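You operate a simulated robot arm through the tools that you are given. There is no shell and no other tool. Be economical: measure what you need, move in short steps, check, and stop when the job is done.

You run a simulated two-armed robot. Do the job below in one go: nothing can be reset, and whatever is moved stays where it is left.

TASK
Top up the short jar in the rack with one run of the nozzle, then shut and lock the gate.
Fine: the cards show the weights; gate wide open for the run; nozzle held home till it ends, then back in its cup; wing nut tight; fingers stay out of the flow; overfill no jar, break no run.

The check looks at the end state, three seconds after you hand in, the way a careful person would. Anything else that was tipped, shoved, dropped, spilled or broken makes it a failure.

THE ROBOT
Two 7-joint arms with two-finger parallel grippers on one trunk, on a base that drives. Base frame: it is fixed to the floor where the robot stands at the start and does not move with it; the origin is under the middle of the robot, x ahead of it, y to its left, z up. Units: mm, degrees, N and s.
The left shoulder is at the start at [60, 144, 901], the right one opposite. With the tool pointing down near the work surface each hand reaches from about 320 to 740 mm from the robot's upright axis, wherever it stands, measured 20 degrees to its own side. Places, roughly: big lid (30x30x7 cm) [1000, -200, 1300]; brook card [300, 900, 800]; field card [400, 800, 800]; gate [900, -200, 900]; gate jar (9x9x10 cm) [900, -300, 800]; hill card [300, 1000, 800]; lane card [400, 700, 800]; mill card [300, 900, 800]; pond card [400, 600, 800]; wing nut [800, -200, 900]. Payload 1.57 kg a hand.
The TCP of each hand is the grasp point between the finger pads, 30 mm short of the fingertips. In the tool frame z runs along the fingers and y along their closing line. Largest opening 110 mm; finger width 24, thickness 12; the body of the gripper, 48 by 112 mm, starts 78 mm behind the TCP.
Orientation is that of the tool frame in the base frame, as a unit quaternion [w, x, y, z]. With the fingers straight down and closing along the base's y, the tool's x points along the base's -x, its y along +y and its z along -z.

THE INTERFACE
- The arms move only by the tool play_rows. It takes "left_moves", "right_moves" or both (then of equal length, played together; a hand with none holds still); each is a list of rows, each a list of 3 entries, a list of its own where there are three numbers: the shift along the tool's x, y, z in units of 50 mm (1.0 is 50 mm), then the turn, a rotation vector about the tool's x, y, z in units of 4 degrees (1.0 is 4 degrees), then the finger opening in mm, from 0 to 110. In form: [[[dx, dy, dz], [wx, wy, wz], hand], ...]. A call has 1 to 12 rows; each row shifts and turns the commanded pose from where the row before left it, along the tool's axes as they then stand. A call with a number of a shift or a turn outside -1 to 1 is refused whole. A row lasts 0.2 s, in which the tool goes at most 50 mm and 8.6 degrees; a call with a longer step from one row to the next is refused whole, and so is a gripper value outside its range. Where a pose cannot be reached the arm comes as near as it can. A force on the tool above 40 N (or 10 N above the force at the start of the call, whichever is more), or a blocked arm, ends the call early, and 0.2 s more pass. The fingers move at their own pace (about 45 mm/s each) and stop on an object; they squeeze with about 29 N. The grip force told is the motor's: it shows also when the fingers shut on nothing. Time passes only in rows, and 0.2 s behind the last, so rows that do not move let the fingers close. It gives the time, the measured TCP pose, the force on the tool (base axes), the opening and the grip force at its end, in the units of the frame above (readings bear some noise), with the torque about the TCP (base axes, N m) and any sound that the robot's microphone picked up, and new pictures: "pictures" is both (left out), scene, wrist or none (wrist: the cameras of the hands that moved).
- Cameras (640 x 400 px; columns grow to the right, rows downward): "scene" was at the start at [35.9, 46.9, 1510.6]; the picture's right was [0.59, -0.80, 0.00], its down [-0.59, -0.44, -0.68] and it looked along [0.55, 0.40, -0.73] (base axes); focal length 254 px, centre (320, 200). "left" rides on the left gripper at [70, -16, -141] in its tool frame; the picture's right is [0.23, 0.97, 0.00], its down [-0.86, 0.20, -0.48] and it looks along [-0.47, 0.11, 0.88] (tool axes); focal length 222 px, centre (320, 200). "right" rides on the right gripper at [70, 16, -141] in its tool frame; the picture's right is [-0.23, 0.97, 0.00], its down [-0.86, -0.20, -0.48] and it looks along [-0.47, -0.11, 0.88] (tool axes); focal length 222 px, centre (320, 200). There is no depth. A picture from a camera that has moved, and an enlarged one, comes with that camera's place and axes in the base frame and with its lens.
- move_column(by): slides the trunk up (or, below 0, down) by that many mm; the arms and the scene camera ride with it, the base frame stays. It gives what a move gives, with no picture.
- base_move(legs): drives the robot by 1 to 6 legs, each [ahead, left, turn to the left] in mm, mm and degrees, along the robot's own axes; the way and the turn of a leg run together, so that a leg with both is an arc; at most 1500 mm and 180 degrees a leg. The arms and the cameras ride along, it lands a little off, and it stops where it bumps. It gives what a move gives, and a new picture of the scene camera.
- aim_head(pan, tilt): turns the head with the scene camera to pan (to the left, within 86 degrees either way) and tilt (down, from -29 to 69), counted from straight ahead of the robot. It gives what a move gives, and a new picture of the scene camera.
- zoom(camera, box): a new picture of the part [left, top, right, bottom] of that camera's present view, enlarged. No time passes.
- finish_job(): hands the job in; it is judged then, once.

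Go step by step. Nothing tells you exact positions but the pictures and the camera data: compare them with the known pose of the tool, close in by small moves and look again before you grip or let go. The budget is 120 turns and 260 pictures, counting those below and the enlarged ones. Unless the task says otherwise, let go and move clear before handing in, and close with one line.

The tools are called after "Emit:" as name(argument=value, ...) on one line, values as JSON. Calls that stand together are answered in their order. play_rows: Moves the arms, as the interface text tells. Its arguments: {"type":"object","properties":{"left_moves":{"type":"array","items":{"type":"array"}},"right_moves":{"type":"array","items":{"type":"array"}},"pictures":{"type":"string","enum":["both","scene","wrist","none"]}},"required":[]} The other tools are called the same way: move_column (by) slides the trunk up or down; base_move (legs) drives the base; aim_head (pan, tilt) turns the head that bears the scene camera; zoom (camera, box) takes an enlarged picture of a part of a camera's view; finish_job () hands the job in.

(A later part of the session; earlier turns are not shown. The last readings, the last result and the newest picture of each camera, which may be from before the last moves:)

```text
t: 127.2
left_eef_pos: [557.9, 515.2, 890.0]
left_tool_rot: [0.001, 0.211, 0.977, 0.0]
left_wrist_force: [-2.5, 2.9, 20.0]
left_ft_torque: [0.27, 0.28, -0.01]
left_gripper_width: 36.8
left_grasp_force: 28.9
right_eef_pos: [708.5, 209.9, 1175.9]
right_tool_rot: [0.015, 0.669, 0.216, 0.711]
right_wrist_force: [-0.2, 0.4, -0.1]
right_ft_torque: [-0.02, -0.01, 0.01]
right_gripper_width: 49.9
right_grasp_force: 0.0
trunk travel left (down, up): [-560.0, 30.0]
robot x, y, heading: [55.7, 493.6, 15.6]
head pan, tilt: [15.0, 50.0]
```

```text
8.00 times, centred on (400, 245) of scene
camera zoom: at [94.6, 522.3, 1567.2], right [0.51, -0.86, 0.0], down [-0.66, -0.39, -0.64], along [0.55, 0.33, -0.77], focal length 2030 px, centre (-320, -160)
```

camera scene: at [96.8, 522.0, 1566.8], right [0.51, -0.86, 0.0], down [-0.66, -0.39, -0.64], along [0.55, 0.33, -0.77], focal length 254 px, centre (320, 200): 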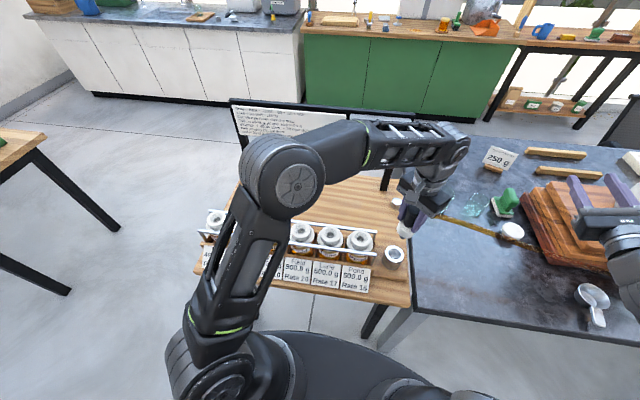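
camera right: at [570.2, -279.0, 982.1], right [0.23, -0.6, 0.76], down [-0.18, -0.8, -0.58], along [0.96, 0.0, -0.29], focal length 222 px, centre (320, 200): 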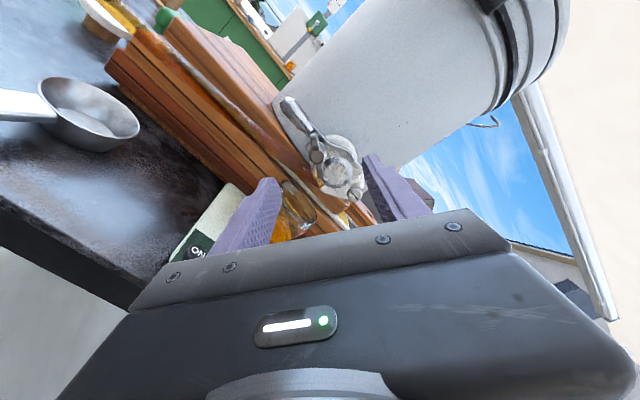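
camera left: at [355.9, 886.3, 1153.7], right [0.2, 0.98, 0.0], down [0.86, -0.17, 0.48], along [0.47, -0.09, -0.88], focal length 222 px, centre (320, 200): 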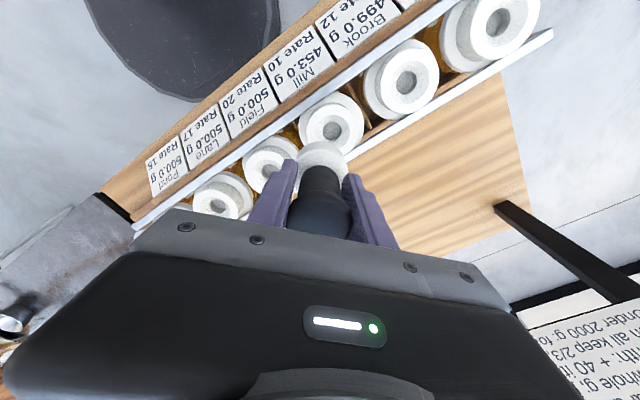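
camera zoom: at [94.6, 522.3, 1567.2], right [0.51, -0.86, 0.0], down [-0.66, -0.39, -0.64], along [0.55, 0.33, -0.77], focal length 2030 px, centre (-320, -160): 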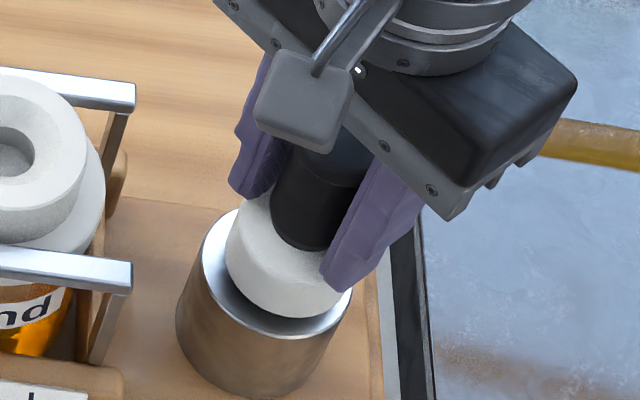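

Seated. I ease the push, open, and rise clear.

Emit:
play_rows(left_moves=[[[0, 0, -0.04], [0, 0, 0], 50], [[0, 0, 0], [0, 0, 0], 84], [[0, 0, 0], [0, 0, 0], 84], [[0, 0, 0], [0, 0, 0], 84], [[0, 0, -0.5], [0, 0, 0], 84], [[0, 0, -1], [0, 0, 0], 84], [[0, 0, -1], [0, 0, 0], 84], [[0, 0, 0], [0, 0, 0], 84]], pictures="none")

Emit:
zoom(camera="scene", box=[350, 200, 446, 280])

Emit:
zoom(camera="left", box=[160, 60, 480, 260])

```text
t: 129.0
left_eef_pos: [557.9, 515.3, 1015.0]
left_tool_rot: [0.0, 0.211, 0.977, 0.0]
left_wrist_force: [-1.1, -0.2, -0.3]
left_ft_torque: [0.03, 0.01, 0.02]
left_gripper_width: 84.2
left_grasp_force: 0.1
right_eef_pos: [711.6, 209.6, 1175.6]
right_tool_rot: [0.014, 0.67, 0.214, 0.711]
right_wrist_force: [0.9, -0.7, 0.8]
right_ft_torque: [0.01, 0.02, 0.05]
right_gripper_width: 50.1
right_grasp_force: 0.0
trunk travel left (down, up): [-560.0, 30.0]
robot x, y, heading: [57.8, 491.9, 15.5]
head pan, tilt: [15.0, 50.0]
```

```text
5.00 times, centred on (398, 240) of scene
camera zoom: at [96.9, 522.0, 1566.8], right [0.51, -0.86, 0.0], down [-0.66, -0.39, -0.64], along [0.55, 0.33, -0.77], focal length 1269 px, centre (-70, 0)
```

zoom: 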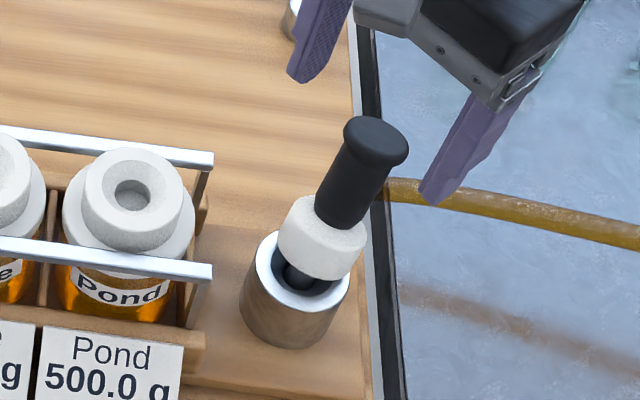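

```text
2.00 times, centred on (320, 160) of left
camera zoom: at [487.5, 528.8, 1156.0], right [0.2, 0.98, 0.0], down [0.86, -0.17, 0.48], along [0.47, -0.09, -0.88], focal length 444 px, centre (320, 280)
```

zoom: 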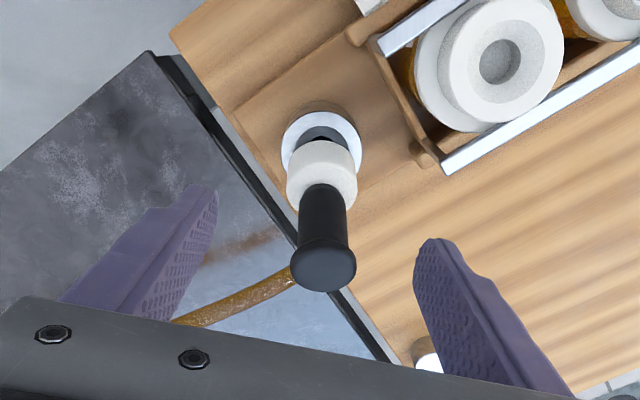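

The nozzle looks to be standing a bit high in its cup. I let a moment pass and look again.

Emit:
play_rows(left_moves=[[[0, 0, 0], [0, 0, 0], 84], [[0, 0, 0], [0, 0, 0], 84], [[0, 0, 0], [0, 0, 0], 84]], pictures="none")

Emit:
zoom(camera="scene", box=[360, 210, 440, 260])

Emit:
zoom(camera="left", box=[240, 80, 400, 220])

```text
t: 129.8
left_eef_pos: [557.4, 515.3, 1015.9]
left_tool_rot: [0.0, 0.212, 0.977, 0.0]
left_wrist_force: [0.8, -0.5, 0.4]
left_ft_torque: [0.01, 0.01, 0.0]
left_gripper_width: 83.8
left_grasp_force: 0.0
right_eef_pos: [710.0, 209.5, 1175.6]
right_tool_rot: [0.014, 0.67, 0.214, 0.711]
right_wrist_force: [0.0, -0.2, 0.3]
right_ft_torque: [-0.01, 0.04, -0.03]
right_gripper_width: 50.2
right_grasp_force: 0.1
trunk travel left (down, up): [-560.0, 30.0]
robot x, y, heading: [57.4, 488.9, 15.7]
head pan, tilt: [15.0, 50.0]
```

```text
8.00 times, centred on (400, 235) of scene
camera zoom: at [96.6, 522.0, 1566.8], right [0.51, -0.86, 0.0], down [-0.66, -0.39, -0.64], along [0.55, 0.33, -0.77], focal length 2030 px, centre (-320, -80)
```

zoom: 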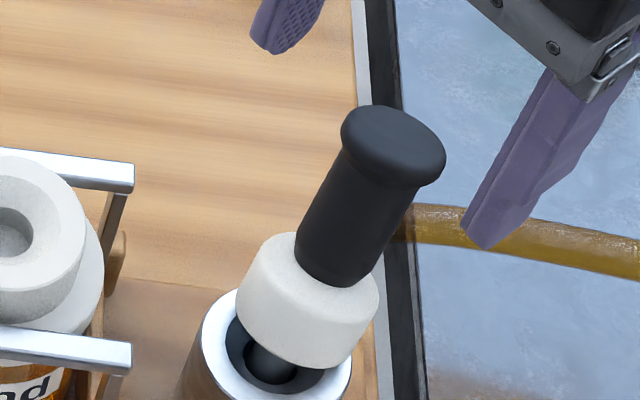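

```text
2.86 times, centred on (320, 150) of left
camera zoom: at [487.4, 528.8, 1155.6], right [0.2, 0.98, 0.0], down [0.86, -0.17, 0.48], along [0.47, -0.09, -0.88], focal length 635 px, centre (320, 343)
```

zoom: 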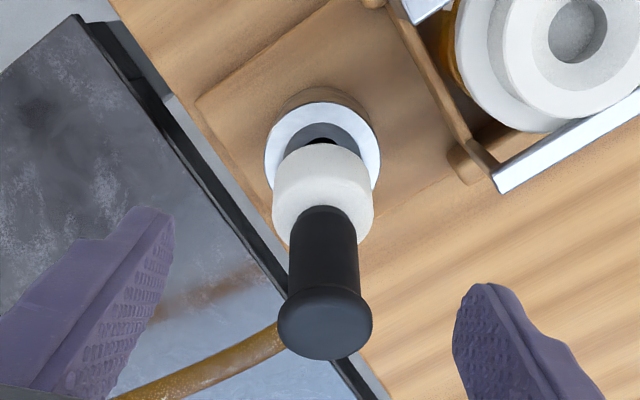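

Emit:
play_rows(left_moves=[[[0, 0, 0], [0, 0, 0], 84], [[0, 0, 0], [0, 0, 0], 84], [[0, 0, 0], [0, 0, 0], 84], [[0, 0, 0], [0, 0, 0], 84], [[0, 0, 0], [0, 0, 0], 84], [[0, 0, 0], [0, 0, 0], 84], [[0, 0, 0], [0, 0, 0], 84], [[0, 0, 0], [0, 0, 0], 84]], pictures="none")

Emit:
zoom(camera="scene", box=[340, 190, 468, 270])

```text
t: 131.6
left_eef_pos: [557.4, 516.5, 1015.3]
left_tool_rot: [0.0, 0.211, 0.977, 0.0]
left_wrist_force: [0.2, -0.1, -0.2]
left_ft_torque: [0.02, -0.01, -0.01]
left_gripper_width: 83.9
left_grasp_force: 0.0
right_eef_pos: [709.7, 210.1, 1175.0]
right_tool_rot: [0.014, 0.669, 0.215, 0.711]
right_wrist_force: [0.4, 1.0, -0.1]
right_ft_torque: [0.01, 0.0, -0.03]
right_gripper_width: 50.0
right_grasp_force: 0.0
trunk travel left (down, up): [-560.0, 30.0]
robot x, y, heading: [56.2, 493.1, 15.6]
head pan, tilt: [15.0, 50.0]
```

```text
5.00 times, centred on (404, 230) of scene
camera zoom: at [96.6, 522.0, 1566.8], right [0.51, -0.86, 0.0], down [-0.66, -0.39, -0.64], along [0.55, 0.33, -0.77], focal length 1269 px, centre (-100, 50)
```

zoom: 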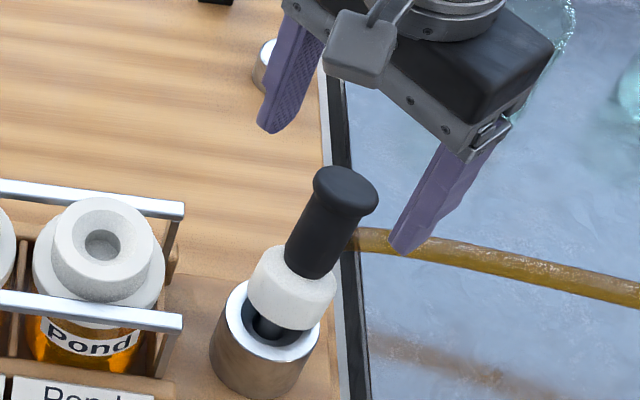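

The nozzle stands about 20 mm proud of its seat. I'll regrip it at its present height, press it down again, open without lifting, and look.

Emit:
play_rows(left_moves=[[[0, 0, 1], [0, 0, 0], 84], [[0, 0, 1], [0, 0, 0], 84], [[0, 0, 0], [0, 0, 0], 30], [[0, 0, 0], [0, 0, 0], 0], [[0, 0, 0], [0, 0, 0], 0], [[0, 0, 0], [0, 0, 0], 0], [[0, 0, 0], [0, 0, 0], 0]], pictures="none")

Emit:
zoom(camera="scene", box=[340, 190, 468, 270])

Emit:
zoom(camera="left", box=[240, 80, 400, 220])

```text
t: 133.2
left_eef_pos: [558.7, 515.3, 916.1]
left_tool_rot: [-0.001, 0.211, 0.978, 0.0]
left_wrist_force: [-0.2, 0.3, 0.4]
left_ft_torque: [0.01, 0.01, 0.01]
left_gripper_width: 0.0
left_grasp_force: 11.2
right_eef_pos: [711.0, 209.7, 1175.9]
right_tool_rot: [0.014, 0.67, 0.215, 0.711]
right_wrist_force: [-0.1, -0.3, 0.4]
right_ft_torque: [-0.02, 0.03, 0.01]
right_gripper_width: 50.3
right_grasp_force: 0.0
trunk travel left (down, up): [-560.0, 30.0]
robot x, y, heading: [56.6, 490.4, 15.5]
head pan, tilt: [15.0, 50.0]
```

```text
5.00 times, centred on (404, 230) of scene
camera zoom: at [96.6, 522.0, 1566.8], right [0.51, -0.86, 0.0], down [-0.66, -0.39, -0.64], along [0.55, 0.33, -0.77], focal length 1269 px, centre (-100, 50)
```

zoom: 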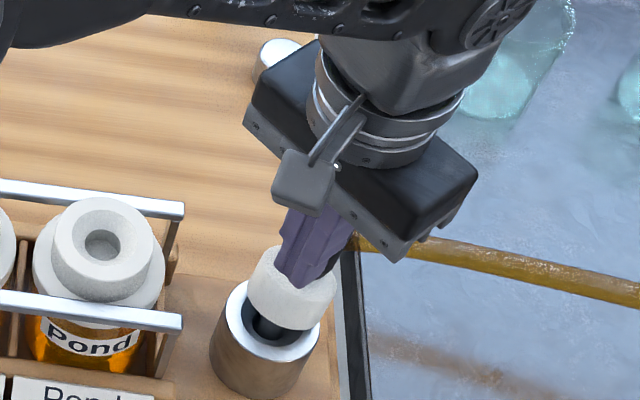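

```text
2.86 times, centred on (320, 150) of left
camera zoom: at [488.6, 528.2, 1056.2], right [0.2, 0.98, 0.0], down [0.86, -0.17, 0.48], along [0.47, -0.09, -0.88], focal length 635 px, centre (320, 343)
```

zoom: 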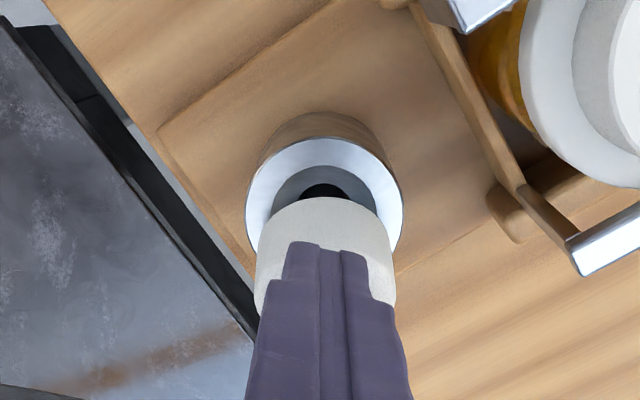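

The fingers closed in front of the handle: the nozzle has leaned back about 15° toward +x, its cap near (589,511,940). I'll open, move round the handle, and tilt the hand to match.

Emit:
play_rows(left_moves=[[[0, 0, 0], [0, 0, 0], 50], [[0, 0, 0], [0, 0, 0], 90], [[0, 0, 0], [0, 0, 0], 90], [[0, 0, 0], [0, 0, 0], 90], [[0, 0, 0], [0, 0, 0], 90]], pictures="none")

Emit:
zoom(camera="left", box=[240, 80, 400, 220])

Emit:
zoom(camera="scene", box=[340, 190, 468, 270])

```text
t: 134.4
left_eef_pos: [558.9, 513.1, 914.9]
left_tool_rot: [0.0, 0.212, 0.977, 0.0]
left_wrist_force: [-0.3, 0.6, -0.4]
left_ft_torque: [-0.01, -0.01, 0.03]
left_gripper_width: 90.2
left_grasp_force: 0.1
right_eef_pos: [710.8, 207.6, 1175.1]
right_tool_rot: [0.014, 0.67, 0.215, 0.711]
right_wrist_force: [-0.2, 0.1, -0.7]
right_ft_torque: [-0.01, 0.03, -0.01]
right_gripper_width: 50.0
right_grasp_force: 0.0
trunk travel left (down, up): [-560.0, 30.0]
robot x, y, heading: [57.2, 491.0, 15.7]
head pan, tilt: [15.0, 50.0]
```

```text
2.86 times, centred on (320, 150) of left
camera zoom: at [488.7, 528.2, 1056.2], right [0.2, 0.98, 0.0], down [0.86, -0.17, 0.48], along [0.47, -0.09, -0.88], focal length 635 px, centre (320, 343)
```

zoom: 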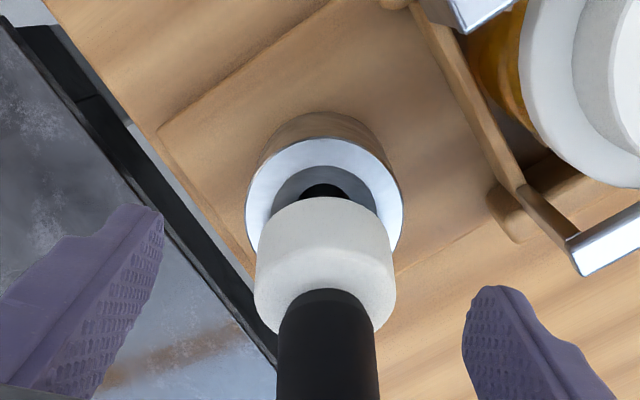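

```text
5.00 times, centred on (404, 230) of scene
camera zoom: at [96.6, 522.0, 1566.8], right [0.51, -0.86, 0.0], down [-0.66, -0.39, -0.64], along [0.55, 0.33, -0.77], focal length 1269 px, centre (-100, 50)
```

zoom: 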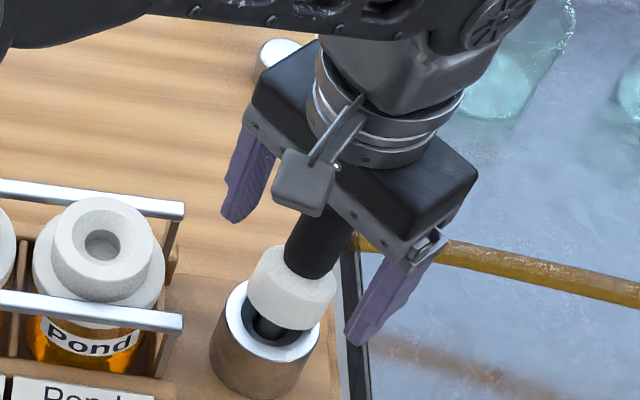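

Emit:
play_rows(left_moves=[[[-0.36, 0.16, 0], [0, 0, 0], 90], [[0, 0, 0.2], [0, 0.94, 0], 90], [[0, 0, 0], [0, 0.94, 0], 90], [[0, 0, 0], [0, 0.94, 0], 90], [[0, 0, 0], [0, 0.94, 0], 90], [[0, 0, 0], [0, 0, 0], 90]], pictures="none")

Emit:
zoom(camera="left", box=[160, 60, 480, 260])

Emit:
zoom(camera="scene", box=[340, 190, 468, 270])

```text
t: 135.8
left_eef_pos: [578.6, 514.4, 906.2]
left_tool_rot: [-0.096, 0.21, 0.973, 0.021]
left_wrist_force: [0.3, -0.9, -0.9]
left_ft_torque: [-0.03, 0.02, 0.0]
left_gripper_width: 90.1
left_grasp_force: 0.1
left hand out of reach, approached as far as the arm can: row 5
right_eef_pos: [710.9, 209.2, 1175.1]
right_tool_rot: [0.014, 0.67, 0.214, 0.711]
right_wrist_force: [0.6, 0.3, 0.1]
right_ft_torque: [0.0, -0.03, 0.0]
right_gripper_width: 50.1
right_grasp_force: 0.1
trunk travel left (down, up): [-560.0, 30.0]
robot x, y, heading: [55.4, 487.1, 15.4]
head pan, tilt: [15.0, 50.0]
```

```text
2.00 times, centred on (320, 160) of left
camera zoom: at [534.5, 515.9, 1056.3], right [0.2, 0.98, 0.05], down [0.93, -0.2, 0.3], along [0.3, -0.02, -0.95], focal length 444 px, centre (320, 280)
```

zoom: 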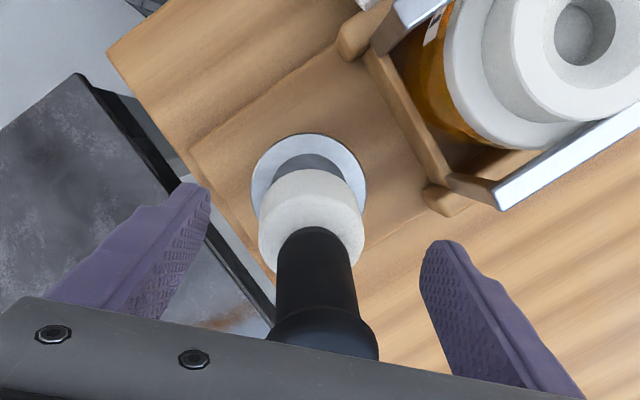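

```text
5.00 times, centred on (404, 230) of scene
camera zoom: at [96.7, 521.9, 1566.8], right [0.51, -0.86, 0.0], down [-0.66, -0.39, -0.64], along [0.55, 0.33, -0.77], focal length 1269 px, centre (-100, 50)
```

zoom: 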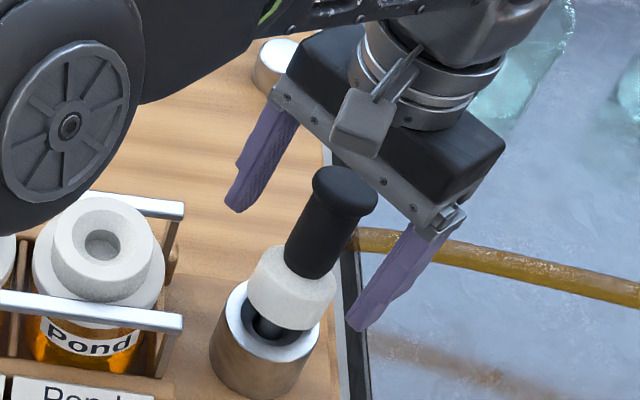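

The hand is now in line with the leaning handle. A 6 mm nudge, then I close.

Emit:
play_rows(left_moves=[[[-0.12, 0, 0], [0, 0, 0], 90], [[0, 0, 0], [0, 0, 0], 50], [[0, 0, 0], [0, 0, 0], 20], [[0, 0, 0], [0, 0, 0], 0], [[0, 0, 0], [0, 0, 0], 0], [[0, 0, 0], [0, 0, 0], 0]], pictures="none")

Emit:
zoom(camera="left", box=[160, 60, 480, 260])

Emit:
zoom(camera="scene", box=[340, 190, 468, 270])

```text
t: 137.2
left_eef_pos: [582.1, 513.0, 903.4]
left_tool_rot: [-0.096, 0.211, 0.973, 0.021]
left_wrist_force: [0.1, -0.1, 1.6]
left_ft_torque: [-0.07, -0.02, 0.04]
left_gripper_width: 36.8
left_grasp_force: 29.0
right_eef_pos: [709.4, 208.6, 1176.3]
right_tool_rot: [0.013, 0.67, 0.214, 0.711]
right_wrist_force: [-0.1, 0.2, 0.2]
right_ft_torque: [0.01, -0.02, 0.0]
right_gripper_width: 50.3
right_grasp_force: 0.1
trunk travel left (down, up): [-560.0, 30.0]
robot x, y, heading: [58.6, 492.9, 15.5]
head pan, tilt: [15.0, 50.0]
```

```text
2.00 times, centred on (320, 160) of left
camera zoom: at [539.8, 514.0, 1055.6], right [0.2, 0.98, 0.04], down [0.93, -0.2, 0.3], along [0.3, -0.02, -0.95], focal length 444 px, centre (320, 280)
```

zoom: 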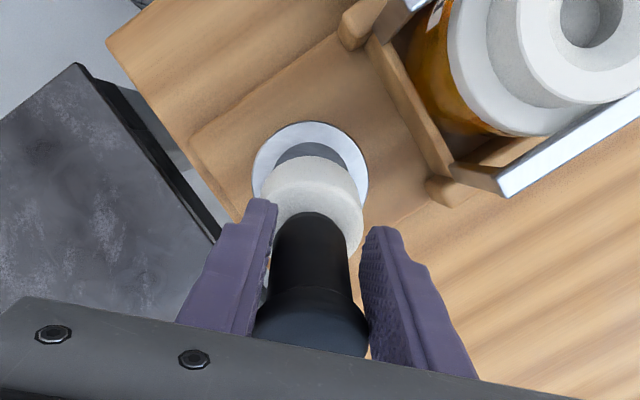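

```text
5.00 times, centred on (404, 230) of scene
camera zoom: at [96.5, 522.0, 1566.9], right [0.51, -0.86, 0.0], down [-0.66, -0.39, -0.64], along [0.55, 0.33, -0.77], focal length 1269 px, centre (-100, 50)
```

zoom: 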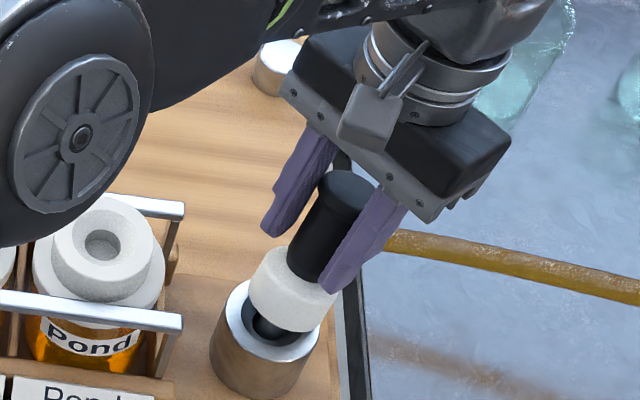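

Gripped again. I lift it a little, stand it upright and look.

Emit:
play_rows(left_moves=[[[0, 0, -0.5], [0, 0, 0], 0], [[0, 0, -0.4], [0, -0.95, 0], 0], [[0, 0, 0], [0, -0.95, 0], 0], [[0, 0, 0], [0, -0.9, 0], 0], [[0, 0, 0], [0, 0, 0], 0]], pictures="none")

Emit:
zoom(camera="left", box=[160, 60, 480, 260])

Emit:
zoom(camera="scene", box=[340, 190, 468, 270])

```text
t: 138.4
left_eef_pos: [590.1, 509.6, 939.7]
left_tool_rot: [-0.002, 0.211, 0.977, 0.0]
left_wrist_force: [0.0, -0.1, -2.0]
left_ft_torque: [0.01, 0.03, -0.02]
left_gripper_width: 37.0
left_grasp_force: 29.3
left hand out of reach, approached as far as the arm can: row 1
right_eef_pos: [710.5, 209.1, 1174.8]
right_tool_rot: [0.013, 0.669, 0.215, 0.711]
right_wrist_force: [0.2, -0.7, 0.3]
right_ft_torque: [0.04, -0.05, -0.03]
right_gripper_width: 50.0
right_grasp_force: 0.0
trunk travel left (down, up): [-560.0, 30.0]
robot x, y, heading: [56.1, 490.4, 15.6]
head pan, tilt: [15.0, 50.0]
```

```text
2.00 times, centred on (320, 160) of left
camera zoom: at [520.1, 522.8, 1080.7], right [0.2, 0.98, 0.0], down [0.86, -0.17, 0.48], along [0.47, -0.09, -0.88], focal length 444 px, centre (320, 280)
```

zoom: 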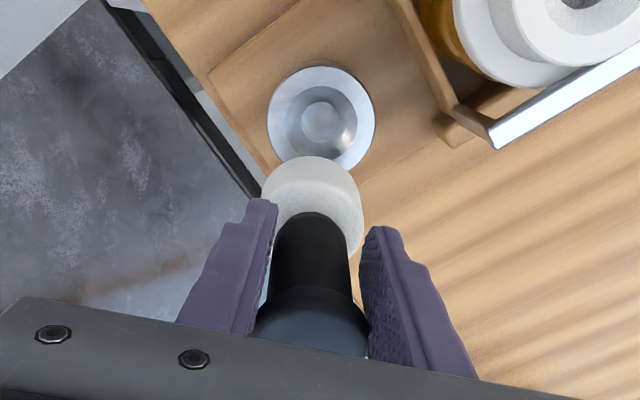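

```text
5.00 times, centred on (404, 230) of scene
camera zoom: at [97.0, 521.8, 1566.8], right [0.51, -0.86, 0.0], down [-0.66, -0.39, -0.64], along [0.55, 0.33, -0.77], focal length 1269 px, centre (-100, 50)
```

zoom: 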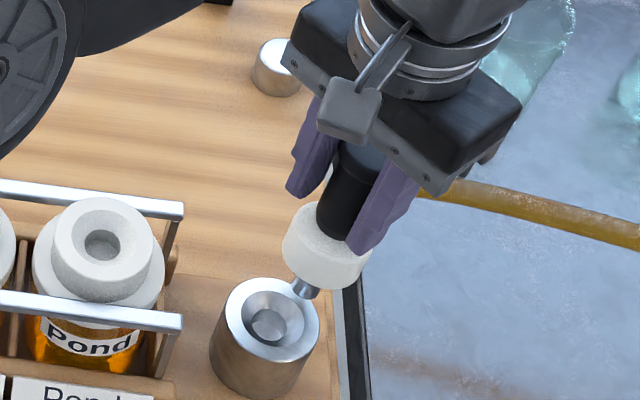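

The nozzle sits tilted about 7° in the grip. I shift over the cup and tilt the hand so that the nozzle itself is upright.

Emit:
play_rows(left_moves=[[[0.32, -0.08, 0], [0, 0, 0], 0], [[0.31, -0.08, 0], [0, 0, 0], 0], [[0, 0, 0], [0, -0.94, 0], 0], [[0, 0, 0], [0, -0.94, 0], 0], [[0, 0, 0], [0, 0, 0], 0]], pictures="none")

Emit:
zoom(camera="left", box=[160, 60, 480, 260])

Emit:
zoom(camera="scene", box=[360, 200, 440, 260])

```text
t: 139.6
left_eef_pos: [557.2, 515.8, 940.5]
left_tool_rot: [0.064, 0.211, 0.975, -0.014]
left_wrist_force: [-0.1, -0.4, -1.5]
left_ft_torque: [-0.01, 0.04, 0.0]
left_gripper_width: 36.4
left_grasp_force: 29.0
right_eef_pos: [711.4, 209.1, 1175.3]
right_tool_rot: [0.013, 0.669, 0.215, 0.711]
right_wrist_force: [0.1, -0.6, 0.3]
right_ft_torque: [0.0, 0.0, -0.01]
right_gripper_width: 49.8
right_grasp_force: 0.0
trunk travel left (down, up): [-560.0, 30.0]
robot x, y, heading: [54.7, 493.0, 15.4]
head pan, tilt: [15.0, 50.0]
```

```text
2.00 times, centred on (320, 160) of left
camera zoom: at [471.5, 536.3, 1070.1], right [0.2, 0.98, -0.03], down [0.8, -0.14, 0.59], along [0.57, -0.14, -0.81], focal length 444 px, centre (320, 280)
```

zoom: 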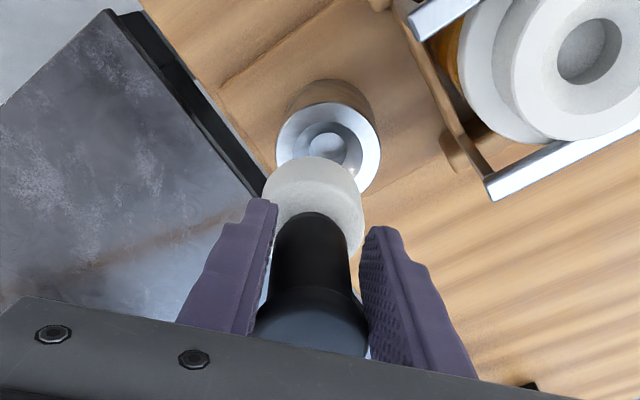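

```text
6.67 times, centred on (400, 230) of scene
camera zoom: at [96.9, 521.9, 1566.8], right [0.51, -0.86, 0.0], down [-0.66, -0.39, -0.64], along [0.55, 0.33, -0.77], focal length 1692 px, centre (-213, 0)
```

zoom: 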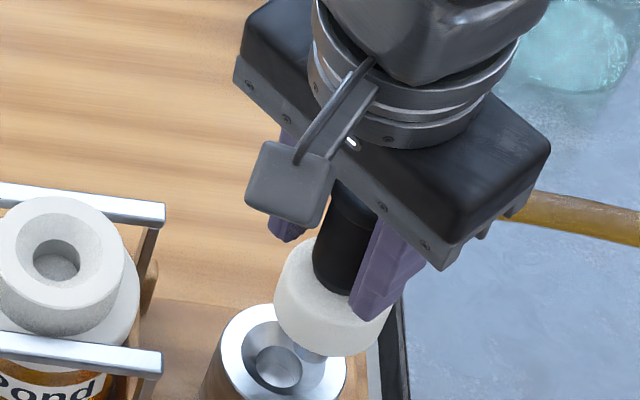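

Emit:
zoom(camera="scene", box=[380, 228, 420, 268])

```text
10.00 times, centred on (400, 248) of scene
camera zoom: at [96.9, 521.9, 1566.8], right [0.51, -0.86, 0.0], down [-0.66, -0.39, -0.64], along [0.55, 0.33, -0.77], focal length 2538 px, centre (-480, -280)
```

zoom: 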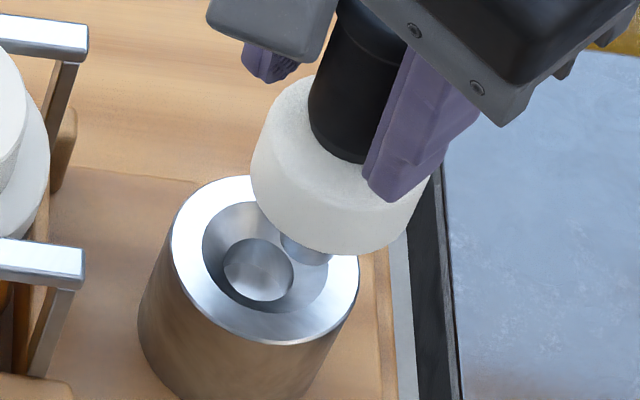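

The nozzle also leans a few degrees sideways in the grip. I tilt the hand 4° to right it and look once more.

Emit:
play_rows(left_moves=[[[0, 0, 0], [-1, 0, 0], 0], [[0, 0.05, 0], [0, 0, 0], 0], [[0, 0, 0], [0, 0, 0], 0]], pictures="none")

Emit:
zoom(camera="scene", box=[372, 218, 436, 268])

Emit:
zoom(camera="left", box=[240, 100, 400, 200])

Emit:
zoom(camera="right", box=[0, 0, 640, 400])

```text
t: 140.4
left_eef_pos: [559.3, 518.5, 940.0]
left_tool_rot: [0.07, 0.209, 0.975, 0.02]
left_wrist_force: [-0.3, -0.5, -1.5]
left_ft_torque: [0.01, 0.04, 0.0]
left_gripper_width: 36.7
left_grasp_force: 28.6
right_eef_pos: [710.1, 209.6, 1174.6]
right_tool_rot: [0.013, 0.669, 0.215, 0.711]
right_wrist_force: [-0.3, 0.8, -0.4]
right_ft_torque: [0.01, 0.03, 0.02]
right_gripper_width: 50.3
right_grasp_force: 0.0
trunk travel left (down, up): [-560.0, 30.0]
robot x, y, heading: [54.1, 491.1, 15.7]
head pan, tilt: [15.0, 50.0]
```

```text
8.00 times, centred on (404, 243) of scene
camera zoom: at [96.7, 521.7, 1566.8], right [0.51, -0.86, 0.0], down [-0.66, -0.39, -0.64], along [0.55, 0.33, -0.77], focal length 2030 px, centre (-352, -144)
```

zoom: 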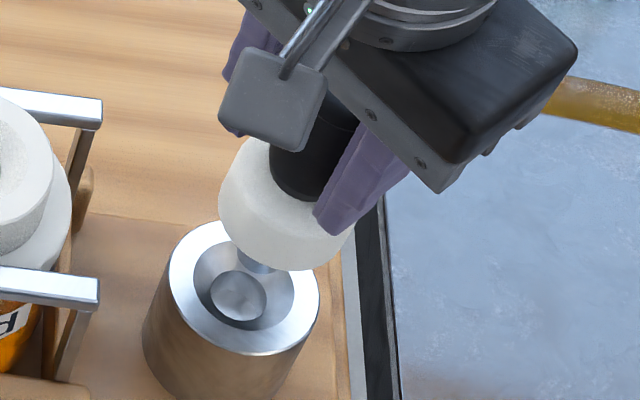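

```text
4.00 times, centred on (320, 150) of left
camera zoom: at [468.6, 529.4, 1068.7], right [0.19, 0.98, 0.04], down [0.78, -0.17, 0.6], along [0.59, -0.08, -0.8], focal length 888 px, centre (320, 400)
```

zoom: 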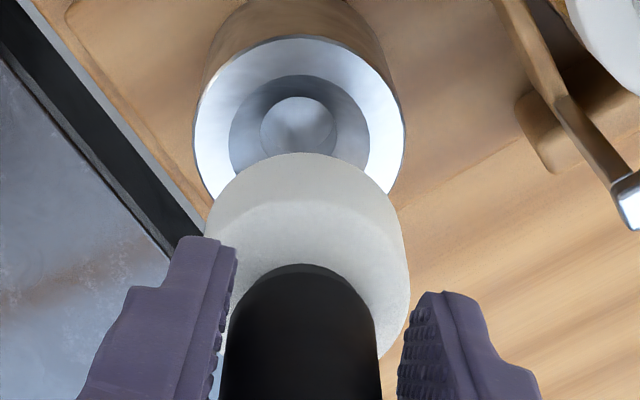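

```text
1.00 times, centred on (320, 200) of right
camera zoom: at [572.2, 175.5, 1245.4], right [0.28, -0.95, 0.1], down [-0.42, -0.22, -0.88], along [0.86, 0.21, -0.47], focal length 222 px, centre (320, 200)
```

zoom: 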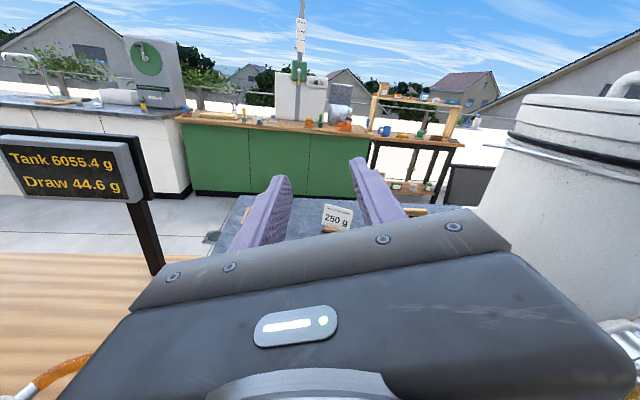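

Nearly over the cup. I lower 15 mm and recheck.

Emit:
play_rows(left_moves=[[[0, 0, 0.15], [0, 0, 0], 0], [[0, 0, 0.15], [0, 0, 0], 0], [[0, 0, 0], [0, 0, 0], 0]], pictures="none")

Emit:
zoom(camera="scene", box=[372, 218, 436, 268])

Emit:
zoom(camera="left", box=[240, 100, 400, 200])

```text
t: 141.2
left_eef_pos: [559.7, 517.4, 927.3]
left_tool_rot: [0.071, 0.209, 0.975, 0.02]
left_wrist_force: [-6.2, 0.5, 10.0]
left_ft_torque: [0.09, 0.42, 0.03]
left_gripper_width: 36.5
left_grasp_force: 29.1
right_eef_pos: [710.0, 210.3, 1177.1]
right_tool_rot: [0.014, 0.669, 0.215, 0.711]
right_wrist_force: [0.0, -0.9, 0.2]
right_ft_torque: [-0.02, 0.03, 0.02]
right_gripper_width: 50.1
right_grasp_force: 0.1
trunk travel left (down, up): [-560.0, 30.0]
robot x, y, heading: [55.0, 490.8, 15.4]
head pan, tilt: [15.0, 50.0]
```

```text
8.00 times, centred on (404, 243) of scene
camera zoom: at [94.9, 522.0, 1567.1], right [0.51, -0.86, 0.0], down [-0.66, -0.39, -0.64], along [0.55, 0.33, -0.77], focal length 2030 px, centre (-352, -144)
```

zoom: 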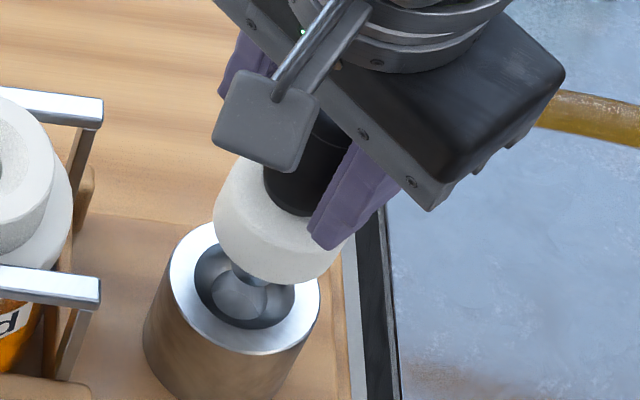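

```text
4.00 times, centred on (320, 150) of left
camera zoom: at [469.6, 529.1, 1055.3], right [0.19, 0.98, 0.04], down [0.78, -0.17, 0.6], along [0.59, -0.08, -0.8], focal length 888 px, centre (320, 400)
```

zoom: 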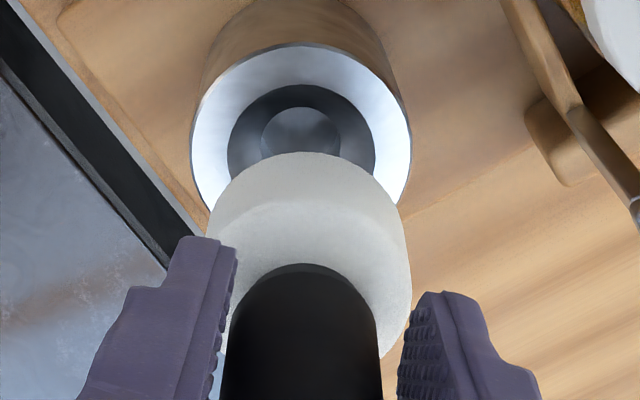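

The tip touches the far side of the cup. I back up 6 mm, shift 7 mm toward the robot, and try again softly.

Emit:
play_rows(left_moves=[[[0, 0, -0.12], [0, 0, 0], 0], [[0.14, 0, 0], [0, 0, 0], 0], [[0, 0, 0.12], [0, 0, 0], 0], [[0, 0, 0.06], [0, 0, 0], 0], [[0, 0, 0], [0, 0, 0], 0]], pictures="none")

Emit:
zoom(camera="scene", box=[372, 218, 436, 268])

Emit:
zoom(camera="left", box=[240, 100, 400, 200])

```text
t: 142.4
left_eef_pos: [554.4, 520.0, 922.7]
left_tool_rot: [0.072, 0.208, 0.975, 0.02]
left_wrist_force: [-2.5, -1.1, 2.0]
left_ft_torque: [-0.15, 0.15, -0.03]
left_gripper_width: 36.6
left_grasp_force: 28.9
right_eef_pos: [710.1, 208.3, 1174.6]
right_tool_rot: [0.014, 0.669, 0.215, 0.711]
right_wrist_force: [0.3, 0.9, 0.4]
right_ft_torque: [-0.02, 0.0, 0.01]
right_gripper_width: 50.3
right_grasp_force: 0.0
trunk travel left (down, up): [-560.0, 30.0]
robot x, y, heading: [57.0, 490.5, 15.8]
head pan, tilt: [15.0, 50.0]
```

```text
8.00 times, centred on (404, 243) of scene
camera zoom: at [96.2, 521.8, 1566.9], right [0.51, -0.86, 0.0], down [-0.66, -0.39, -0.64], along [0.55, 0.33, -0.77], focal length 2030 px, centre (-352, -144)
```

zoom: 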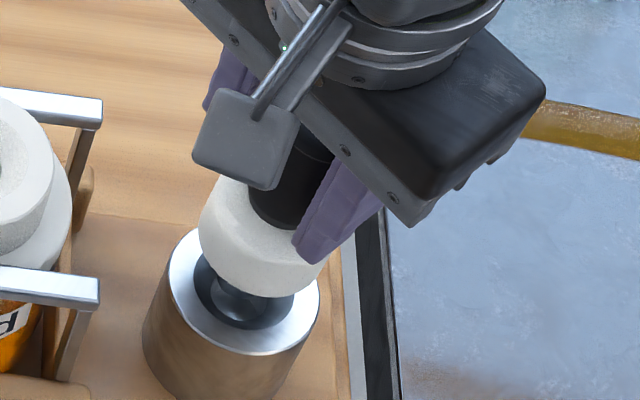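

```text
4.00 times, centred on (320, 150) of left
camera zoom: at [464.7, 531.9, 1050.7], right [0.19, 0.98, 0.04], down [0.78, -0.17, 0.6], along [0.59, -0.08, -0.8], focal length 888 px, centre (320, 400)
```

zoom: 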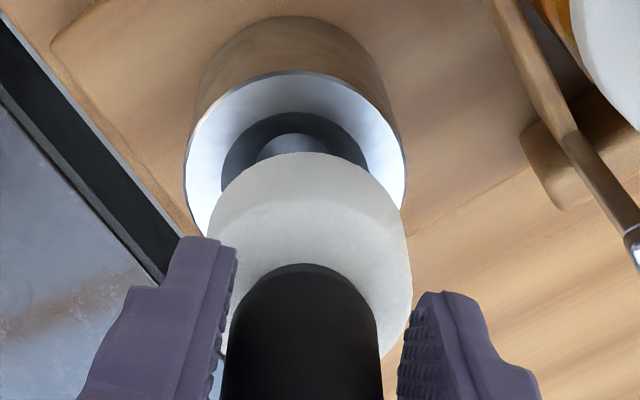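

Emit:
play_rows(left_moves=[[[0.05, -0.09, -0.04], [0, 0, 0], 0], [[0, 0, 0.1], [0, 0, 0], 0], [[0, 0, 0.1], [0, 0, 0], 0], [[0, 0, 0], [0, 0, 0], 0]], pictures="none")

Emit:
zoom(camera="scene", box=[372, 218, 436, 268])

Emit:
zoom(camera="left", box=[240, 100, 400, 200])

```text
t: 143.4
left_eef_pos: [550.3, 517.8, 912.7]
left_tool_rot: [0.07, 0.208, 0.975, 0.02]
left_wrist_force: [-1.2, 0.1, -2.6]
left_ft_torque: [-0.02, 0.02, -0.01]
left_gripper_width: 36.7
left_grasp_force: 29.0
right_eef_pos: [709.5, 208.8, 1174.5]
right_tool_rot: [0.014, 0.67, 0.215, 0.711]
right_wrist_force: [-0.1, 0.6, 0.8]
right_ft_torque: [0.03, -0.01, 0.02]
right_gripper_width: 50.0
right_grasp_force: 0.0
trunk travel left (down, up): [-560.0, 30.0]
robot x, y, heading: [57.5, 493.6, 15.6]
head pan, tilt: [15.0, 50.0]
```

```text
8.00 times, centred on (404, 243) of scene
camera zoom: at [96.8, 522.0, 1566.8], right [0.51, -0.86, 0.0], down [-0.66, -0.39, -0.64], along [0.55, 0.33, -0.77], focal length 2030 px, centre (-352, -144)
```

zoom: 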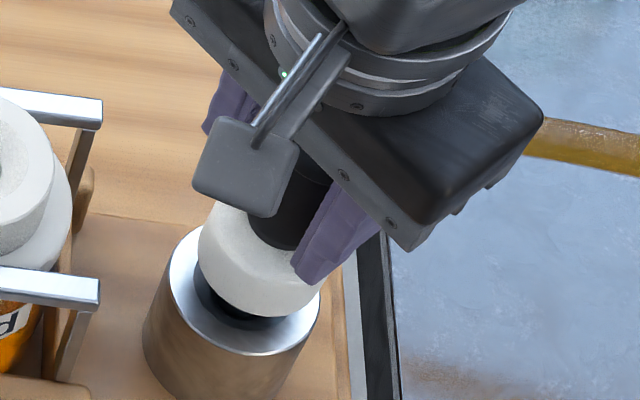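

```text
4.00 times, centred on (320, 150) of left
camera zoom: at [462.4, 529.1, 1041.5], right [0.19, 0.98, 0.04], down [0.78, -0.17, 0.6], along [0.59, -0.08, -0.8], focal length 888 px, centre (320, 400)
```

zoom: 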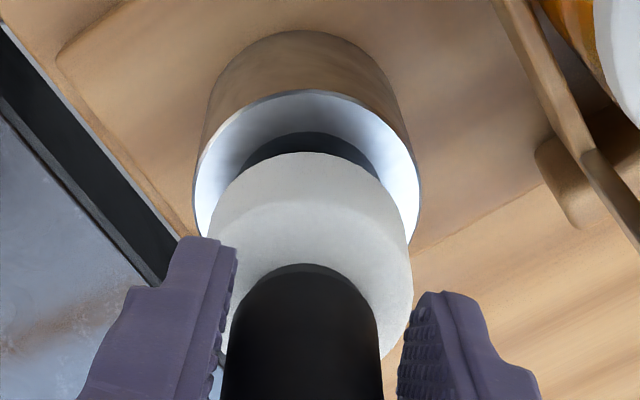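

Free of contact and entering the cup. I keep lowering straight down.

Emit:
play_rows(left_moves=[[[0.014, 0, 0.1], [0, 0, 0], 0], [[0.014, 0, 0.1], [0, 0, 0], 0], [[0.014, 0, 0.08], [0, 0, 0], 0], [[0.01, 0, 0.08], [0, 0, 0], 0], [[0, 0, 0], [0, 0, 0], 0]], pictures="none")

Emit:
zoom(camera="scene", box=[372, 218, 436, 268])

Emit:
zoom(camera="left", box=[240, 100, 400, 200])

```text
t: 144.6
left_eef_pos: [552.9, 517.8, 897.0]
left_tool_rot: [0.072, 0.208, 0.975, 0.021]
left_wrist_force: [-0.1, -1.1, 20.6]
left_ft_torque: [-0.35, -0.3, 0.02]
left_gripper_width: 36.9
left_grasp_force: 28.6
right_eef_pos: [708.8, 208.5, 1176.8]
right_tool_rot: [0.014, 0.669, 0.215, 0.712]
right_wrist_force: [-0.3, 0.1, 0.1]
right_ft_torque: [-0.03, 0.02, 0.03]
right_gripper_width: 50.0
right_grasp_force: 0.2
trunk travel left (down, up): [-560.0, 30.0]
robot x, y, heading: [56.2, 490.6, 15.6]
head pan, tilt: [15.0, 50.0]
```

```text
8.00 times, centred on (404, 243) of scene
camera zoom: at [94.9, 521.7, 1567.0], right [0.51, -0.86, 0.0], down [-0.66, -0.39, -0.64], along [0.55, 0.33, -0.77], focal length 2030 px, centre (-352, -144)
```

zoom: 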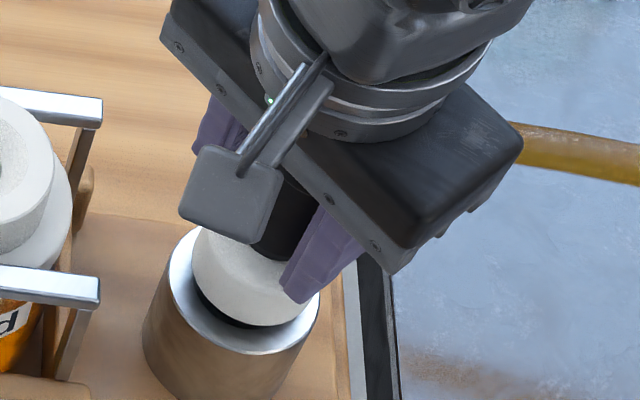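

```text
4.00 times, centred on (320, 150) of left
camera zoom: at [462.0, 529.6, 1024.8], right [0.19, 0.98, 0.04], down [0.78, -0.17, 0.6], along [0.6, -0.08, -0.8], focal length 888 px, centre (320, 400)
```

zoom: 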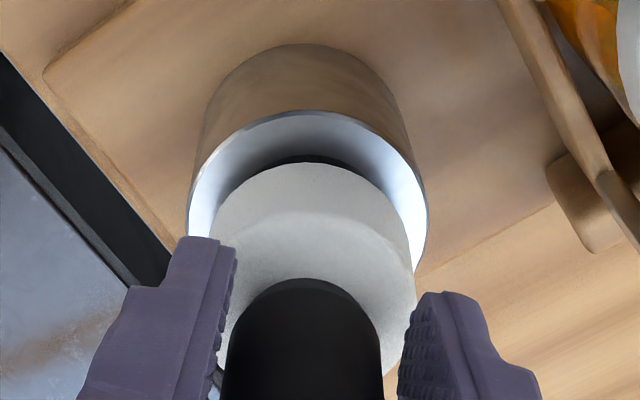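

Seated with 20 N. I relax the push, open in place, and look before lifting.

Emit:
play_rows(left_moves=[[[0, 0, -0.05], [0, 0, 0], 0], [[0, 0, 0], [0, 0, 0], 42], [[0, 0, 0], [0, 0, 0], 50], [[0, 0, 0], [0, 0, 0], 66], [[0, 0, 0], [0, 0, 0], 88], [[0, 0, 0], [0, 0, 0], 88], [[0, 0, 0], [0, 0, 0], 88]], pictures="none")

Emit:
zoom(camera="scene", box=[372, 218, 436, 268])

Emit:
zoom(camera="left", box=[160, 60, 480, 260])

```text
t: 146.2
left_eef_pos: [551.8, 517.9, 898.5]
left_tool_rot: [0.07, 0.209, 0.975, 0.02]
left_wrist_force: [-0.4, 0.1, 0.0]
left_ft_torque: [0.03, -0.02, 0.02]
left_gripper_width: 87.9
left_grasp_force: 0.1
right_eef_pos: [709.8, 208.2, 1174.6]
right_tool_rot: [0.014, 0.669, 0.215, 0.711]
right_wrist_force: [0.3, -0.1, -1.0]
right_ft_torque: [0.01, -0.04, 0.01]
right_gripper_width: 50.0
right_grasp_force: 0.0
trunk travel left (down, up): [-560.0, 30.0]
robot x, y, heading: [58.1, 495.4, 15.6]
head pan, tilt: [15.0, 50.0]
```

```text
8.00 times, centred on (404, 243) of scene
camera zoom: at [96.6, 522.0, 1566.8], right [0.51, -0.86, 0.0], down [-0.66, -0.39, -0.64], along [0.55, 0.33, -0.77], focal length 2030 px, centre (-352, -144)
```

zoom: 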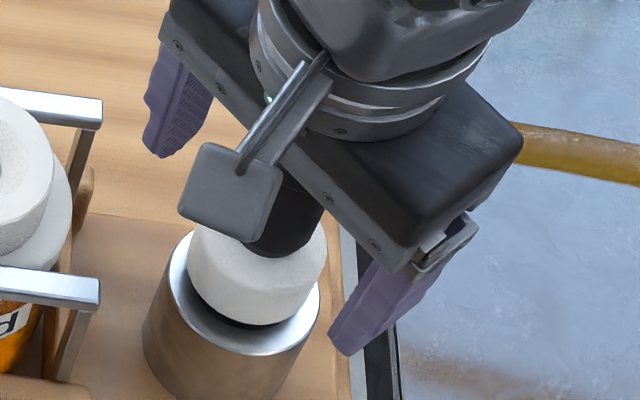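

```text
2.00 times, centred on (320, 160) of left
camera zoom: at [462.1, 530.2, 1026.3], right [0.19, 0.98, 0.04], down [0.78, -0.17, 0.6], along [0.59, -0.08, -0.8], focal length 444 px, centre (320, 280)
```

zoom: 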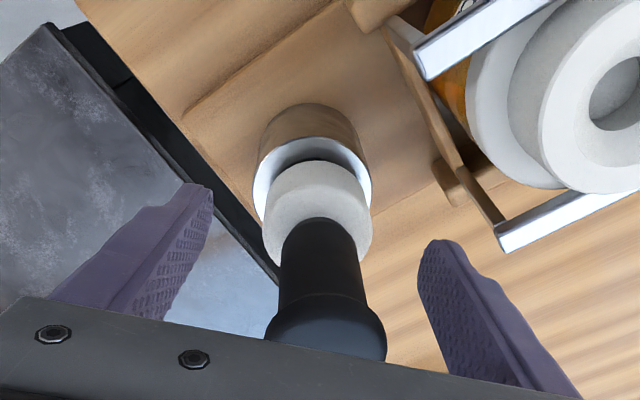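

It stands upright in the cup. I rise 40 mm and check it stays.

Emit:
play_rows(left_moves=[[[0, 0, -0.4], [0, 0, 0], 88], [[0, 0, -0.4], [0, 0, 0], 88], [[0, 0, 0], [0, 0, 0], 88]], pictures="none")

Emit:
zoom(camera="scene", box=[372, 218, 436, 268])

Emit:
zoom(camera="left", box=[160, 60, 480, 260])

```text
t: 147.0
left_eef_pos: [546.2, 518.0, 937.5]
left_tool_rot: [0.071, 0.208, 0.975, 0.021]
left_wrist_force: [-1.3, -1.3, 0.5]
left_ft_torque: [-0.02, -0.01, -0.03]
left_gripper_width: 88.1
left_grasp_force: 0.1
right_eef_pos: [711.5, 208.4, 1176.0]
right_tool_rot: [0.014, 0.669, 0.215, 0.711]
right_wrist_force: [0.0, -0.9, 0.7]
right_ft_torque: [0.03, -0.01, 0.0]
right_gripper_width: 50.0
right_grasp_force: 0.1
trunk travel left (down, up): [-560.0, 30.0]
robot x, y, heading: [61.1, 491.2, 15.5]
head pan, tilt: [15.0, 50.0]
```

```text
8.00 times, centred on (404, 243) of scene
camera zoom: at [96.7, 521.9, 1566.8], right [0.51, -0.86, 0.0], down [-0.66, -0.39, -0.64], along [0.55, 0.33, -0.77], focal length 2030 px, centre (-352, -144)
```

zoom: 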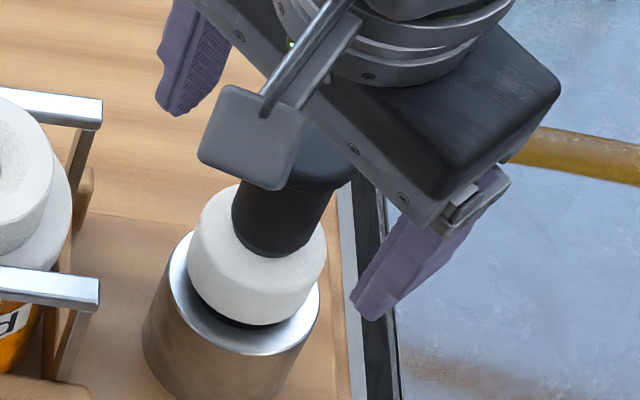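

```text
2.00 times, centred on (320, 160) of left
camera zoom: at [455.9, 530.1, 1065.3], right [0.19, 0.98, 0.04], down [0.78, -0.17, 0.6], along [0.59, -0.08, -0.8], focal length 444 px, centre (320, 280)
```

zoom: 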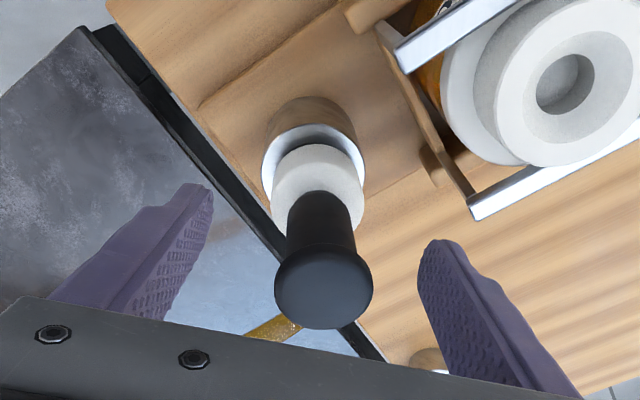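

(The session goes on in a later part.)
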